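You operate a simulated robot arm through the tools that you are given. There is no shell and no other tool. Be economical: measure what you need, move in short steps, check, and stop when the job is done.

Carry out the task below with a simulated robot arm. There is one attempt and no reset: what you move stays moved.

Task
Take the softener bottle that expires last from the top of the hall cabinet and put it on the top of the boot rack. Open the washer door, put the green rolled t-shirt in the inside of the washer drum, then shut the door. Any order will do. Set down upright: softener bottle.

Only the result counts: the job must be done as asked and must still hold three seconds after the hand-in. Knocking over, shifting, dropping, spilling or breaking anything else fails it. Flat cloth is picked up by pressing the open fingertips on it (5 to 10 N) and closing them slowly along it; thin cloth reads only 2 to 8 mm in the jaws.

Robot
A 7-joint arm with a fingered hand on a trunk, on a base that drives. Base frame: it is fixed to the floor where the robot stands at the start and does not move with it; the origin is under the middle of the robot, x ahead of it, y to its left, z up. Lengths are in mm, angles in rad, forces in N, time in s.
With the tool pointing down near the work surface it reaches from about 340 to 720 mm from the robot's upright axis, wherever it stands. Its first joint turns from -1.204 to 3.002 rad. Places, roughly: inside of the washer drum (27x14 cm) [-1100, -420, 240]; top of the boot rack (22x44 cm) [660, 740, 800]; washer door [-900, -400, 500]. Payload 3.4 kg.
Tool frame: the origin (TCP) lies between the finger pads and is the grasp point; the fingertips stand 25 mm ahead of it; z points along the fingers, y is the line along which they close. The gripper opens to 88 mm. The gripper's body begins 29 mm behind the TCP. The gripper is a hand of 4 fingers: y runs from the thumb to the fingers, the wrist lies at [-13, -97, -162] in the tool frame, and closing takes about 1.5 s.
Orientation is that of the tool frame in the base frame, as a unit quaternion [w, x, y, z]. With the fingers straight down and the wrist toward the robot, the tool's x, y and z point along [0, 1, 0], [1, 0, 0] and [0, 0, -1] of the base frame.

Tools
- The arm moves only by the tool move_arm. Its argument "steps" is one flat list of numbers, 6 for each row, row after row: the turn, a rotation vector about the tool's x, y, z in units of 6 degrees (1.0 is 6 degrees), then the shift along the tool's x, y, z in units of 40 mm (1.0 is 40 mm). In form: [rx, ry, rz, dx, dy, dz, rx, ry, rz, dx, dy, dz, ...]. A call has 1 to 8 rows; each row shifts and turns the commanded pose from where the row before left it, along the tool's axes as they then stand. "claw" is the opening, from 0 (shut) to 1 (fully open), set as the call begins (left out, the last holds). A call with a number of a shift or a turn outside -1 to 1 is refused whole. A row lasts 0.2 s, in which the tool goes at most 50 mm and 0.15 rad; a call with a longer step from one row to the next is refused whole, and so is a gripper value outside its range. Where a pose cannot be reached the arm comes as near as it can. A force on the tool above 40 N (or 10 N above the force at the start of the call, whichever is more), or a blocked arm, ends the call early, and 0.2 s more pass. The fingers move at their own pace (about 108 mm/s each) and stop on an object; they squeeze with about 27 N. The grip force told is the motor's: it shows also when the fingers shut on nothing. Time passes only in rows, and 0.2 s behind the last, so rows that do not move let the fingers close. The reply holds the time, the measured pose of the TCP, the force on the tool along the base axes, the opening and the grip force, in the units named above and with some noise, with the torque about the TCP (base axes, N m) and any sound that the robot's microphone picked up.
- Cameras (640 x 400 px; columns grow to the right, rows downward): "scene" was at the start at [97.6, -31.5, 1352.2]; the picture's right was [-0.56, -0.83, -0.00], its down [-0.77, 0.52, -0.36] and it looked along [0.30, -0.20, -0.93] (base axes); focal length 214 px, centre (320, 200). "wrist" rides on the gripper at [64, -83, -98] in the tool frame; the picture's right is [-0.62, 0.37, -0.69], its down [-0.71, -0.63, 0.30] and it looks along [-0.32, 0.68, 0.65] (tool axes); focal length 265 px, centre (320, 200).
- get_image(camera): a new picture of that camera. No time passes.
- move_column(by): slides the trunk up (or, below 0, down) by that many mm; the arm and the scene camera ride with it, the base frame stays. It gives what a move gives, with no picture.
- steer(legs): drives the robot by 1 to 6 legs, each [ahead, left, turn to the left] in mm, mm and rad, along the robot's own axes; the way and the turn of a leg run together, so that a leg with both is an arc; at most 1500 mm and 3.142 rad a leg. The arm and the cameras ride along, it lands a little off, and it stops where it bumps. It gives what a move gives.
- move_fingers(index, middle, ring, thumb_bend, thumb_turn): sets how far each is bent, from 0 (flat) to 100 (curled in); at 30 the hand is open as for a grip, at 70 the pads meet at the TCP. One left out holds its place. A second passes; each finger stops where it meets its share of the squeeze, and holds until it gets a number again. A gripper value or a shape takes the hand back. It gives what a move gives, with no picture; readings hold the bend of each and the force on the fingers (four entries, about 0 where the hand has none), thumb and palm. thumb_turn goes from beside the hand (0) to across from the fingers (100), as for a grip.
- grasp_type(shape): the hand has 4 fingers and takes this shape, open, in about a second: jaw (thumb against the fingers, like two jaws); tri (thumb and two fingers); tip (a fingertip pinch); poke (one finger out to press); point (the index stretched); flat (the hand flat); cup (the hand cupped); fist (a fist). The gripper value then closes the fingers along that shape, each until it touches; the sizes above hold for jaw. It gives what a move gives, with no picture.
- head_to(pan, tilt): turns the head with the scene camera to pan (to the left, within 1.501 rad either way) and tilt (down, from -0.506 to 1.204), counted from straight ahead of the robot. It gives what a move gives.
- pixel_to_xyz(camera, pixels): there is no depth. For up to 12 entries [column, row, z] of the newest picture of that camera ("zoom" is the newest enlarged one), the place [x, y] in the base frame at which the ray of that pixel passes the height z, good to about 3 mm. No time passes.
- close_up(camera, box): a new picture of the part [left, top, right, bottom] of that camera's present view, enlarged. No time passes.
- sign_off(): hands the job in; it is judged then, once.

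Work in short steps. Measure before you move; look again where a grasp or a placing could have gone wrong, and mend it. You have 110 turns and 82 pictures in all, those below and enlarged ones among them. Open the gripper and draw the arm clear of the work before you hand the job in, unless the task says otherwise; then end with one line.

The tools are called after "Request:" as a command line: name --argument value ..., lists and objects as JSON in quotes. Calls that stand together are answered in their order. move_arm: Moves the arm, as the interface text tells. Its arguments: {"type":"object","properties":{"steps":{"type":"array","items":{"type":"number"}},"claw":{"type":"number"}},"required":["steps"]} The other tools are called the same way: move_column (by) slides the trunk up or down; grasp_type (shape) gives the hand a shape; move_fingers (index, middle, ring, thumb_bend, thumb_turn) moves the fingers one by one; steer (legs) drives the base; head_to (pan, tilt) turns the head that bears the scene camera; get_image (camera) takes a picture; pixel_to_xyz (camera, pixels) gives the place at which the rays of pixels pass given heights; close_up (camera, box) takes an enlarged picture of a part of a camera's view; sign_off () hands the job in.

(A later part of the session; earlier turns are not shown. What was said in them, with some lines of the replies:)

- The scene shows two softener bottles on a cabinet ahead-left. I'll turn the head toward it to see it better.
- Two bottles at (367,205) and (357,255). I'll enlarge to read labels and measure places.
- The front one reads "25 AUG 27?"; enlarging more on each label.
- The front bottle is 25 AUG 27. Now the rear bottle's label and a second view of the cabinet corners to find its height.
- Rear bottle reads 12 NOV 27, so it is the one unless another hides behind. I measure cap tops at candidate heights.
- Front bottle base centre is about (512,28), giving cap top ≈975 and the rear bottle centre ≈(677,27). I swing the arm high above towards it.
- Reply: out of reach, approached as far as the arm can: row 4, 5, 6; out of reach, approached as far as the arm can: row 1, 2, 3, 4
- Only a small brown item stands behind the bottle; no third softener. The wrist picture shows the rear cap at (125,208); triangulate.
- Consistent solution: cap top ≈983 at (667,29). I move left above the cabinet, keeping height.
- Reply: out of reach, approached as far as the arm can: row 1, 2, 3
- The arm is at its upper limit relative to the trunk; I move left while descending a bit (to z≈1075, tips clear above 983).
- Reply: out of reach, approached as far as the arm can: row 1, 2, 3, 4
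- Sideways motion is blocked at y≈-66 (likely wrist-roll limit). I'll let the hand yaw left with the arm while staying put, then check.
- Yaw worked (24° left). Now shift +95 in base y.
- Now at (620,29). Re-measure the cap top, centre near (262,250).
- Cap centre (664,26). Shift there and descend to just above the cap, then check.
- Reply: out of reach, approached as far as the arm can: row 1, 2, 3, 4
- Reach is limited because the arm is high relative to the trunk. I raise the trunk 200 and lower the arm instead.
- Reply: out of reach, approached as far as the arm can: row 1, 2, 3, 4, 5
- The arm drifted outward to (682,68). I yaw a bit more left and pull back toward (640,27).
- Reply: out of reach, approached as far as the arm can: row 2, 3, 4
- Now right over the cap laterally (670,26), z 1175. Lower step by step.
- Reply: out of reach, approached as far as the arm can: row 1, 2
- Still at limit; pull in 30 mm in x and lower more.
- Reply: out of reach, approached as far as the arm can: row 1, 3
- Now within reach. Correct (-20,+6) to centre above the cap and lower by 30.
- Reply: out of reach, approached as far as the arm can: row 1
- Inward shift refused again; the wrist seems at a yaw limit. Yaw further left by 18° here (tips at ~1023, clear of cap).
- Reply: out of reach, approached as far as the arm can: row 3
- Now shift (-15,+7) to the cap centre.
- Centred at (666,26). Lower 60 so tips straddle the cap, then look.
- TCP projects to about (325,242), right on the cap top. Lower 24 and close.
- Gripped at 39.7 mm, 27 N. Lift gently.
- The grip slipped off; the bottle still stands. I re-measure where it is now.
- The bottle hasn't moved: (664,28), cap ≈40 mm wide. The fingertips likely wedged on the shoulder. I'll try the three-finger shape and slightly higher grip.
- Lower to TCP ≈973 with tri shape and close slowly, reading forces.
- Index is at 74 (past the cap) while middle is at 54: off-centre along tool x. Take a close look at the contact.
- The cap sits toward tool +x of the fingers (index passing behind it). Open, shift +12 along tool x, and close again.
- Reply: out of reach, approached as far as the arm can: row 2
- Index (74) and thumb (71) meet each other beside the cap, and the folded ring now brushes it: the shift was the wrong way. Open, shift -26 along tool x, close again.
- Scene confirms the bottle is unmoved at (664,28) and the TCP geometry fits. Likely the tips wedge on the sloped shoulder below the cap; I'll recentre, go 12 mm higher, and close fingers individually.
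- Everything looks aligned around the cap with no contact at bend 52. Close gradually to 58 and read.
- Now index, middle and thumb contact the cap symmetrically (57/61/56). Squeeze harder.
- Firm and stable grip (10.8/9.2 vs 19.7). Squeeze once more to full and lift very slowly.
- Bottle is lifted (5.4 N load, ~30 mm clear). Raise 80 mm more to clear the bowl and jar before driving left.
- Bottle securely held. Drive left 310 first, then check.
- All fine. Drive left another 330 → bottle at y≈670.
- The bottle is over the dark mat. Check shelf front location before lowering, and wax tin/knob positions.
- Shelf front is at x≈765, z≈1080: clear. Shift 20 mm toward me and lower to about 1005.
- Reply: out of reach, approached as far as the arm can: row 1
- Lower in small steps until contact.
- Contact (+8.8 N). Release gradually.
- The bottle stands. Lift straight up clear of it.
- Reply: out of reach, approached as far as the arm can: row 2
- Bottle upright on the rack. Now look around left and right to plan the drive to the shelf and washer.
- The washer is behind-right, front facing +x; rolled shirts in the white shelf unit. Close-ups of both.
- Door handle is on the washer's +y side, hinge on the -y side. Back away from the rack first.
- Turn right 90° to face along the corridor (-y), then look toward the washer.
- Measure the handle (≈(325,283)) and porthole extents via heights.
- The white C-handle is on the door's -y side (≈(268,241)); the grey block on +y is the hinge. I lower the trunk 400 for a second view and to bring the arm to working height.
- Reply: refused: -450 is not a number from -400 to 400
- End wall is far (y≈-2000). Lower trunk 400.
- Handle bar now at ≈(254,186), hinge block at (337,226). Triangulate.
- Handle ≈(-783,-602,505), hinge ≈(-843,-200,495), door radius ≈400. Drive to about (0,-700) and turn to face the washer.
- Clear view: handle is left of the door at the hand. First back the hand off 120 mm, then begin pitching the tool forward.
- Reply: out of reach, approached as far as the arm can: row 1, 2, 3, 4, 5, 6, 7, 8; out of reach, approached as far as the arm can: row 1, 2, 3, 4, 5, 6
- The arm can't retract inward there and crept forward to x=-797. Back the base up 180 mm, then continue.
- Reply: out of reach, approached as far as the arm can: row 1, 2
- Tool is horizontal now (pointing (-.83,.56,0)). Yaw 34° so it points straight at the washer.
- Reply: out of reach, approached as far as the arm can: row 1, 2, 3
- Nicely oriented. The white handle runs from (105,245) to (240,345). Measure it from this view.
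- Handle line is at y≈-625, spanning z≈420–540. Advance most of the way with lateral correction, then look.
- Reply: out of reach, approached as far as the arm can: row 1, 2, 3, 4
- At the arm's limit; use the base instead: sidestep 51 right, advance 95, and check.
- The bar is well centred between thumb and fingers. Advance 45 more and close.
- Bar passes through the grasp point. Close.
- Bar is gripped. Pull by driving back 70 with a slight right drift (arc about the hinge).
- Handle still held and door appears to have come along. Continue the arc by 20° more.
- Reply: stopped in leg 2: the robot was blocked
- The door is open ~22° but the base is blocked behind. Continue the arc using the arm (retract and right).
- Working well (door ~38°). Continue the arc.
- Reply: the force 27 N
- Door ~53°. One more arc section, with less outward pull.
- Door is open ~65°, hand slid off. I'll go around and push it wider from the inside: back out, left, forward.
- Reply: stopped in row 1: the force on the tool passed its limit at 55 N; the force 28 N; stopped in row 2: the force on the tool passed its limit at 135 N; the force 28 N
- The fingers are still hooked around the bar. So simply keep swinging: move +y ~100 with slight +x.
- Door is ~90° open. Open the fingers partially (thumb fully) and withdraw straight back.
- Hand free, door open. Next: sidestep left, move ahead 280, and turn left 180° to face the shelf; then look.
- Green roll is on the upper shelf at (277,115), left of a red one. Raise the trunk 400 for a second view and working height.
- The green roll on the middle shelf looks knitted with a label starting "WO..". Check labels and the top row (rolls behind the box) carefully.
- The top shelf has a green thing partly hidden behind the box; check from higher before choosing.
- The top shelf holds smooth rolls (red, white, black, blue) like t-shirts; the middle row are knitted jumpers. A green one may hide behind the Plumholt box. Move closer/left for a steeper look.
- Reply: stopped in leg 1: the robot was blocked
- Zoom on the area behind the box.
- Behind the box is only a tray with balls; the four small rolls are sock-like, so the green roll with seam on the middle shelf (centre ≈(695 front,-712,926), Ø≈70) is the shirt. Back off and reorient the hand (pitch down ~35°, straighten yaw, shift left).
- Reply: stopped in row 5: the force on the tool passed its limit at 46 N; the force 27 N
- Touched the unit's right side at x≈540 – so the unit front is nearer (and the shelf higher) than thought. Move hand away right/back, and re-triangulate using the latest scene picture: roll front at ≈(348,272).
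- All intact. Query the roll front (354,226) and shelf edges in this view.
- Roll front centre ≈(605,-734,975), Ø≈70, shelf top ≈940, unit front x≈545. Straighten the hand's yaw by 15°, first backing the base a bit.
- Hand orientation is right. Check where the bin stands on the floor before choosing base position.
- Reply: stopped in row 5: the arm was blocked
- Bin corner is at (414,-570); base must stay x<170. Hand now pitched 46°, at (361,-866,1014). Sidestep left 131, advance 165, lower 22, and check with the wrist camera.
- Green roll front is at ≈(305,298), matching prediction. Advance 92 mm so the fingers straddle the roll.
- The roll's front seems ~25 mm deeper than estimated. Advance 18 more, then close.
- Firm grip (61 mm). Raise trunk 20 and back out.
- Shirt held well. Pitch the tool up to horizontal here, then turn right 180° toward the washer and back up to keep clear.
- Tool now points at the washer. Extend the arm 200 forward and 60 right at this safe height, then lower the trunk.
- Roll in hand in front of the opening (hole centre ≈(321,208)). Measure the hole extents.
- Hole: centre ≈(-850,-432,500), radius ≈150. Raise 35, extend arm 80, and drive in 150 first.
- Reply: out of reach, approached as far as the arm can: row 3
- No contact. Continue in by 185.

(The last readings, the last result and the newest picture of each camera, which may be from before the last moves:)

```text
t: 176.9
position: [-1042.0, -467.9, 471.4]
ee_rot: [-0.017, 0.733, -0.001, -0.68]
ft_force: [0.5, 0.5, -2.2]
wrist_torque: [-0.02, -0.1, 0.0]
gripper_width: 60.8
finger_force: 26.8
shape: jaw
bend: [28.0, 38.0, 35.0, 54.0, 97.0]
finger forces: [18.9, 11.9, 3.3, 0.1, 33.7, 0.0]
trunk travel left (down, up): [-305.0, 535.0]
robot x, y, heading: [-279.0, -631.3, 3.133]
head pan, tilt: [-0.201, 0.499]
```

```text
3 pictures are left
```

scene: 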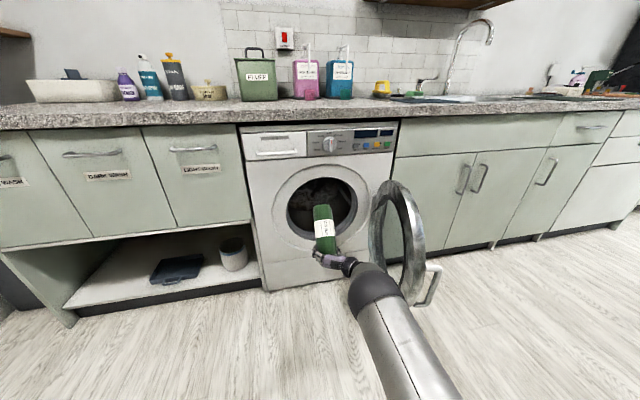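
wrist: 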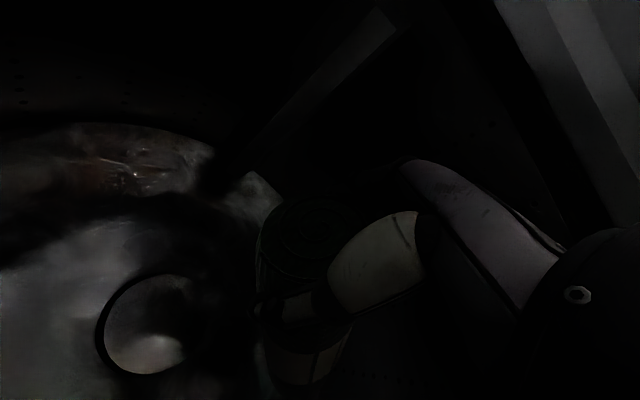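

Inside the drum. Lower 25 and release.

Request:
move_column --by -25

Request:
move_arm --steps '[0, 0, 0, 0, 0, 0, 0, 0, 0, 0, 0, 0, 0, 0, 0, 0, 0, 0, 0, 0, 0, 0, 0, 0, 0, 0, 0, 0, 0, 0, 0, 0, 0, 0, 0, 0]' --claw 1

Request:
move_column --by 25

Request:
steer --legs '[[-180, 0, 0]]'

```text
t: 177.6
position: [-1041.3, -467.6, 445.7]
ee_rot: [-0.018, 0.734, -0.002, -0.679]
ft_force: [0.4, -0.1, -2.2]
wrist_torque: [0.0, -0.1, 0.02]
gripper_width: 60.8
finger_force: 26.8
shape: jaw
bend: [28.0, 38.0, 35.0, 54.0, 97.0]
finger forces: [19.0, 12.0, 3.3, 0.0, 33.7, 0.0]
trunk travel left (down, up): [-280.0, 560.0]
robot x, y, heading: [-274.5, -633.8, 3.135]
head pan, tilt: [-0.201, 0.499]
```

```text
t: 179.0
position: [-1040.5, -467.9, 446.1]
ee_rot: [-0.016, 0.734, -0.001, -0.679]
ft_force: [-0.3, -0.4, -0.5]
wrist_torque: [-0.05, 0.01, -0.04]
gripper_width: 87.7
finger_force: 0.0
shape: jaw
bend: [30.0, 30.0, 30.0, 30.0, 98.0]
finger forces: [0.0, 0.1, 0.0, 0.0, 0.0, 0.0]
trunk travel left (down, up): [-280.0, 560.0]
robot x, y, heading: [-277.3, -630.9, 3.131]
head pan, tilt: [-0.201, 0.499]
```

```text
t: 179.8
position: [-1041.2, -467.7, 472.0]
ee_rot: [-0.017, 0.734, -0.001, -0.679]
ft_force: [-0.8, 0.0, -0.2]
wrist_torque: [0.0, -0.01, 0.01]
gripper_width: 87.9
finger_force: 0.0
shape: jaw
bend: [30.0, 30.0, 30.0, 30.0, 98.0]
finger forces: [0.0, 0.1, 0.0, 0.0, 0.1, 0.0]
trunk travel left (down, up): [-305.0, 535.0]
robot x, y, heading: [-270.1, -636.4, 3.129]
head pan, tilt: [-0.201, 0.499]
```

```text
t: 181.3
position: [-861.4, -469.1, 471.7]
ee_rot: [-0.018, 0.733, -0.002, -0.68]
ft_force: [0.4, 0.7, 0.0]
wrist_torque: [-0.01, 0.01, 0.0]
gripper_width: 87.8
finger_force: 0.0
shape: jaw
bend: [30.0, 30.0, 30.0, 30.0, 98.0]
finger forces: [0.1, 0.1, 0.1, 0.0, 0.0, 0.0]
trunk travel left (down, up): [-305.0, 535.0]
robot x, y, heading: [-92.4, -634.5, 3.129]
head pan, tilt: [-0.201, 0.499]
```

Shirt released inside. Back out, retract the arm, then go round to the door's outer side.

Request:
steer --legs '[[-215, 0, 0]]'

Request:
move_arm --steps '[0, 0, 0, 0, 0, -1, 0, 0, 0, 0, 0, -1, 0, 0, 0, 0, 0, -1, 0, 0, 0, 0, 0, -1, 0, 0, 0, 0, 0, -1, 0, 0, 0, 0, 0, -1, 0, 0, 0, 0, 0, -0.6, 0, 0, 0, 0, 0, 0]' --claw 0

Request:
get_image --camera "scene"

```text
t: 182.9
position: [-642.4, -470.3, 472.1]
ee_rot: [-0.018, 0.734, -0.001, -0.679]
ft_force: [0.5, -0.5, 0.6]
wrist_torque: [0.0, 0.0, 0.01]
gripper_width: 87.4
finger_force: 0.1
shape: jaw
bend: [30.0, 30.0, 30.0, 30.0, 98.0]
finger forces: [0.0, 0.0, 0.0, 0.0, 0.1, 0.0]
trunk travel left (down, up): [-305.0, 535.0]
robot x, y, heading: [125.0, -635.8, 3.13]
head pan, tilt: [-0.201, 0.499]
```

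```text
t: 184.7
position: [-379.8, -477.6, 492.5]
ee_rot: [-0.018, 0.733, -0.003, -0.68]
ft_force: [0.7, 0.9, -0.3]
wrist_torque: [0.0, -0.01, 0.0]
gripper_width: 0.2
finger_force: 26.9
shape: jaw
bend: [70.0, 70.0, 70.0, 39.0, 100.0]
finger forces: [0.1, 0.1, 0.0, 0.1, 0.0, 0.0]
trunk travel left (down, up): [-305.0, 535.0]
robot x, y, heading: [123.3, -635.5, 3.128]
head pan, tilt: [-0.201, 0.499]
```

```text
2 pictures are left
```

scene: 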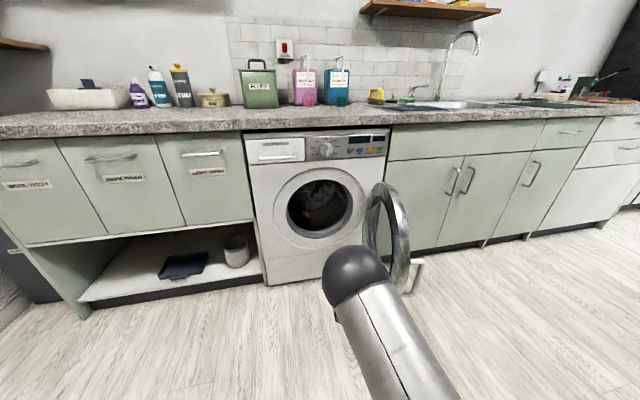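

Shirt visible in the drum; door ~85° open. Raise the trunk to pass over the door safely, shift right 420, forward 110, then lower on the outer side.

Request:
move_column --by 330

Request:
steer --legs '[[0, -425, 0], [110, 0, 0]]'

Request:
move_column --by -320

```text
t: 188.0
position: [-380.0, -477.5, 822.9]
ee_rot: [-0.019, 0.734, -0.002, -0.679]
ft_force: [-0.7, 0.9, 0.9]
wrist_torque: [0.0, 0.01, 0.02]
gripper_width: 0.0
finger_force: 27.3
shape: jaw
bend: [70.0, 70.0, 70.0, 39.0, 100.0]
finger forces: [0.0, 0.0, 0.0, 0.0, 0.1, 0.0]
trunk travel left (down, up): [-635.0, 205.0]
robot x, y, heading: [123.0, -638.1, 3.129]
head pan, tilt: [-0.201, 0.499]
```

```text
t: 191.4
position: [-483.8, -56.6, 822.0]
ee_rot: [-0.018, 0.734, -0.002, -0.679]
ft_force: [0.3, 0.8, -0.5]
wrist_torque: [0.0, -0.04, 0.0]
gripper_width: 0.1
finger_force: 27.2
shape: jaw
bend: [70.0, 70.0, 70.0, 39.0, 100.0]
finger forces: [0.1, 0.0, 0.0, 0.0, 0.0, 0.0]
trunk travel left (down, up): [-635.0, 205.0]
robot x, y, heading: [16.2, -216.5, 3.131]
head pan, tilt: [-0.201, 0.499]
```

```text
t: 194.5
position: [-483.1, -56.8, 502.0]
ee_rot: [-0.018, 0.733, -0.001, -0.679]
ft_force: [-0.1, -0.1, -0.9]
wrist_torque: [-0.03, -0.04, -0.01]
gripper_width: 0.1
finger_force: 27.2
shape: jaw
bend: [70.0, 70.0, 70.0, 39.0, 100.0]
finger forces: [0.0, 0.0, 0.0, 0.1, 0.1, 0.0]
trunk travel left (down, up): [-315.0, 525.0]
robot x, y, heading: [20.1, -214.2, 3.131]
head pan, tilt: [-0.201, 0.499]
```

Hand is on the outer side. Push the door closed along an arc: first leg left 247, ahead 39.

Request:
steer --legs '[[39, 247, 0]]'

Request:
steer --legs '[[55, 104, 0]]'

```text
t: 196.4
position: [-524.6, -309.4, 503.1]
ee_rot: [-0.016, 0.733, 0.0, -0.68]
ft_force: [0.5, -0.6, 0.0]
wrist_torque: [0.01, 0.0, 0.0]
gripper_width: 0.0
finger_force: 27.5
shape: jaw
bend: [70.0, 70.0, 70.0, 42.0, 100.0]
finger forces: [0.0, 0.1, 0.0, 0.0, 0.0, 0.1]
trunk travel left (down, up): [-315.0, 525.0]
robot x, y, heading: [-17.0, -464.3, 3.137]
head pan, tilt: [-0.201, 0.499]
```

```text
t: 197.6
position: [-580.3, -412.3, 503.1]
ee_rot: [-0.017, 0.734, 0.001, -0.679]
ft_force: [0.1, 0.2, 0.3]
wrist_torque: [0.01, 0.04, -0.02]
gripper_width: 0.1
finger_force: 26.8
shape: jaw
bend: [70.0, 70.0, 70.0, 42.0, 100.0]
finger forces: [0.0, 0.1, 0.1, 0.0, 0.1, 0.1]
trunk travel left (down, up): [-315.0, 525.0]
robot x, y, heading: [-78.2, -566.9, 3.137]
head pan, tilt: [-0.201, 0.499]
```

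Continue: third and fourth legs.

Request:
steer --legs '[[87, 78, 0]]'

Request:
steer --legs '[[85, 40, 0]]'

Request:
get_image --camera "scene"

```text
t: 198.8
position: [-667.9, -489.4, 503.8]
ee_rot: [-0.017, 0.733, 0.0, -0.68]
ft_force: [0.6, 0.1, -0.1]
wrist_torque: [0.0, 0.0, 0.02]
gripper_width: 0.2
finger_force: 26.8
shape: jaw
bend: [70.0, 70.0, 70.0, 42.0, 100.0]
finger forces: [0.1, 0.1, 0.1, 0.0, 0.0, 0.0]
trunk travel left (down, up): [-315.0, 525.0]
robot x, y, heading: [-163.0, -641.5, 3.136]
head pan, tilt: [-0.201, 0.499]
```

```text
t: 200.0
position: [-753.1, -528.9, 502.3]
ee_rot: [-0.017, 0.733, 0.0, -0.68]
ft_force: [-0.1, 0.2, 0.4]
wrist_torque: [0.01, -0.02, 0.01]
gripper_width: 0.0
finger_force: 26.6
shape: jaw
bend: [70.0, 70.0, 70.0, 43.0, 100.0]
finger forces: [0.1, 0.0, 0.1, 0.0, 0.0, 0.1]
trunk travel left (down, up): [-315.0, 525.0]
robot x, y, heading: [-253.7, -682.9, 3.136]
head pan, tilt: [-0.201, 0.499]
```

```text
1 pictures are left
```

scene: 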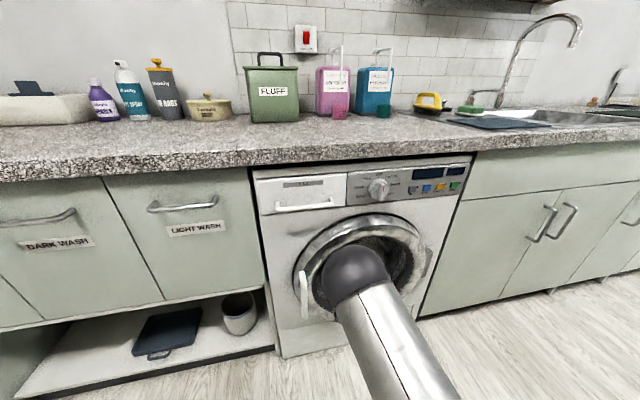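

Door is nearly shut. Shift the hand slightly left (onto the ring) and push forward until firm contact.

Request:
move_arm --steps '[0, 0, 0, 0, 0.8, 0, 0, 0, 0, 0, 0, 0.4, 0, 0, 0, 0, 0, 0.4, 0, 0, 0, 0, 0, 0.4, 0, 0, 0, 0, 0, 0.4, 0, 0, 0, 0, 0, 0.4]'

```text
t: 201.1
position: [-804.7, -563.5, 495.8]
ee_rot: [-0.011, 0.737, 0.002, -0.676]
ft_force: [11.8, -1.4, 1.2]
wrist_torque: [0.02, -0.02, 0.03]
gripper_width: 0.0
finger_force: 27.3
shape: jaw
bend: [70.0, 70.0, 70.0, 43.0, 100.0]
finger forces: [13.7, 0.1, 0.0, 0.0, 0.1, 0.0]
trunk travel left (down, up): [-315.0, 525.0]
robot x, y, heading: [-253.7, -683.2, 3.131]
head pan, tilt: [-0.201, 0.499]
stopped in row 5: the force on the tool passed its limit at 52 N (the readings are from after the stop); the commanded pose is now the measured one
```

Firm contact (52 N). Push once more to make sure it's latched.

Request:
move_arm --steps '[0, 0, 0, 0, 0, 0.3, 0, 0, 0, 0, 0, 0.3, 0, 0, 0, 0, 0, 0.3]'

```text
t: 201.4
position: [-804.7, -563.7, 493.5]
ee_rot: [-0.009, 0.74, 0.003, -0.673]
ft_force: [13.2, -0.9, 3.1]
wrist_torque: [0.0, 0.0, -0.01]
gripper_width: 0.0
finger_force: 26.9
shape: jaw
bend: [70.0, 70.0, 70.0, 44.0, 100.0]
finger forces: [13.8, 0.0, 0.0, 0.0, 0.0, 0.0]
trunk travel left (down, up): [-315.0, 525.0]
robot x, y, heading: [-250.3, -685.2, 3.14]
head pan, tilt: [-0.201, 0.499]
stopped in row 1: the force on the tool passed its limit at 52 N (the readings are from after the stop); the commanded pose is now the measured one
```

Door is solid at the same position. Back away, open the hand, and take the last look.

Request:
steer --legs '[[-330, 0, 0]]'

Request:
move_arm --steps '[0, 0, 0, 0, 0, 0, 0, 0, 0, 0, 0, 0, 0, 0, 0, 0, 0, 0, 0, 0, 0, 0, 0, 0, 0, 0, 0, 0, 0, 0]' --claw 1

Request:
close_up --camera "scene" --box '[220, 100, 440, 300]'

```text
t: 203.6
position: [-475.8, -565.3, 491.8]
ee_rot: [-0.01, 0.74, 0.003, -0.673]
ft_force: [0.8, 0.6, 0.1]
wrist_torque: [-0.02, -0.04, -0.02]
gripper_width: 0.1
finger_force: 26.9
shape: jaw
bend: [70.0, 70.0, 70.0, 44.0, 100.0]
finger forces: [0.1, 0.0, 0.0, 0.1, 0.1, 0.0]
trunk travel left (down, up): [-315.0, 525.0]
robot x, y, heading: [80.4, -687.4, 3.133]
head pan, tilt: [-0.201, 0.499]
```

```text
t: 204.8
position: [-474.5, -564.7, 492.5]
ee_rot: [-0.01, 0.74, 0.003, -0.673]
ft_force: [0.4, 1.2, -0.8]
wrist_torque: [-0.01, -0.01, 0.02]
gripper_width: 87.5
finger_force: 0.0
shape: jaw
bend: [30.0, 30.0, 30.0, 30.0, 98.0]
finger forces: [0.0, 0.1, 0.0, 0.0, 0.0, 0.0]
trunk travel left (down, up): [-315.0, 525.0]
robot x, y, heading: [84.4, -688.7, 3.136]
head pan, tilt: [-0.201, 0.499]
```

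```text
2.00 times, centred on (330, 200) of scene
```

zoom: 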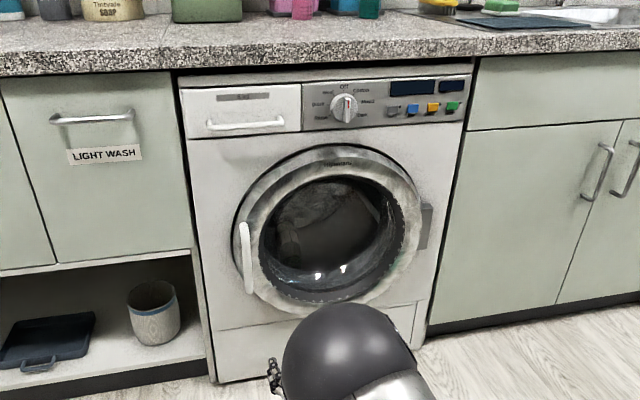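

The last picture shows the door fully shut, and the hand is open and clear of the work. Handing in.

Request:
sign_off

```text
The job is handed in.
```

The job is handed in: the softener bottle with the later use-by date (12 NOV 27) stands upright on the boot rack, and the green roll is in the washer drum with the door shut. I took the green roll on the middle shelf to be the t-shirt. It carries a "WOOL COOL" band and no label says which rolls are shirts.
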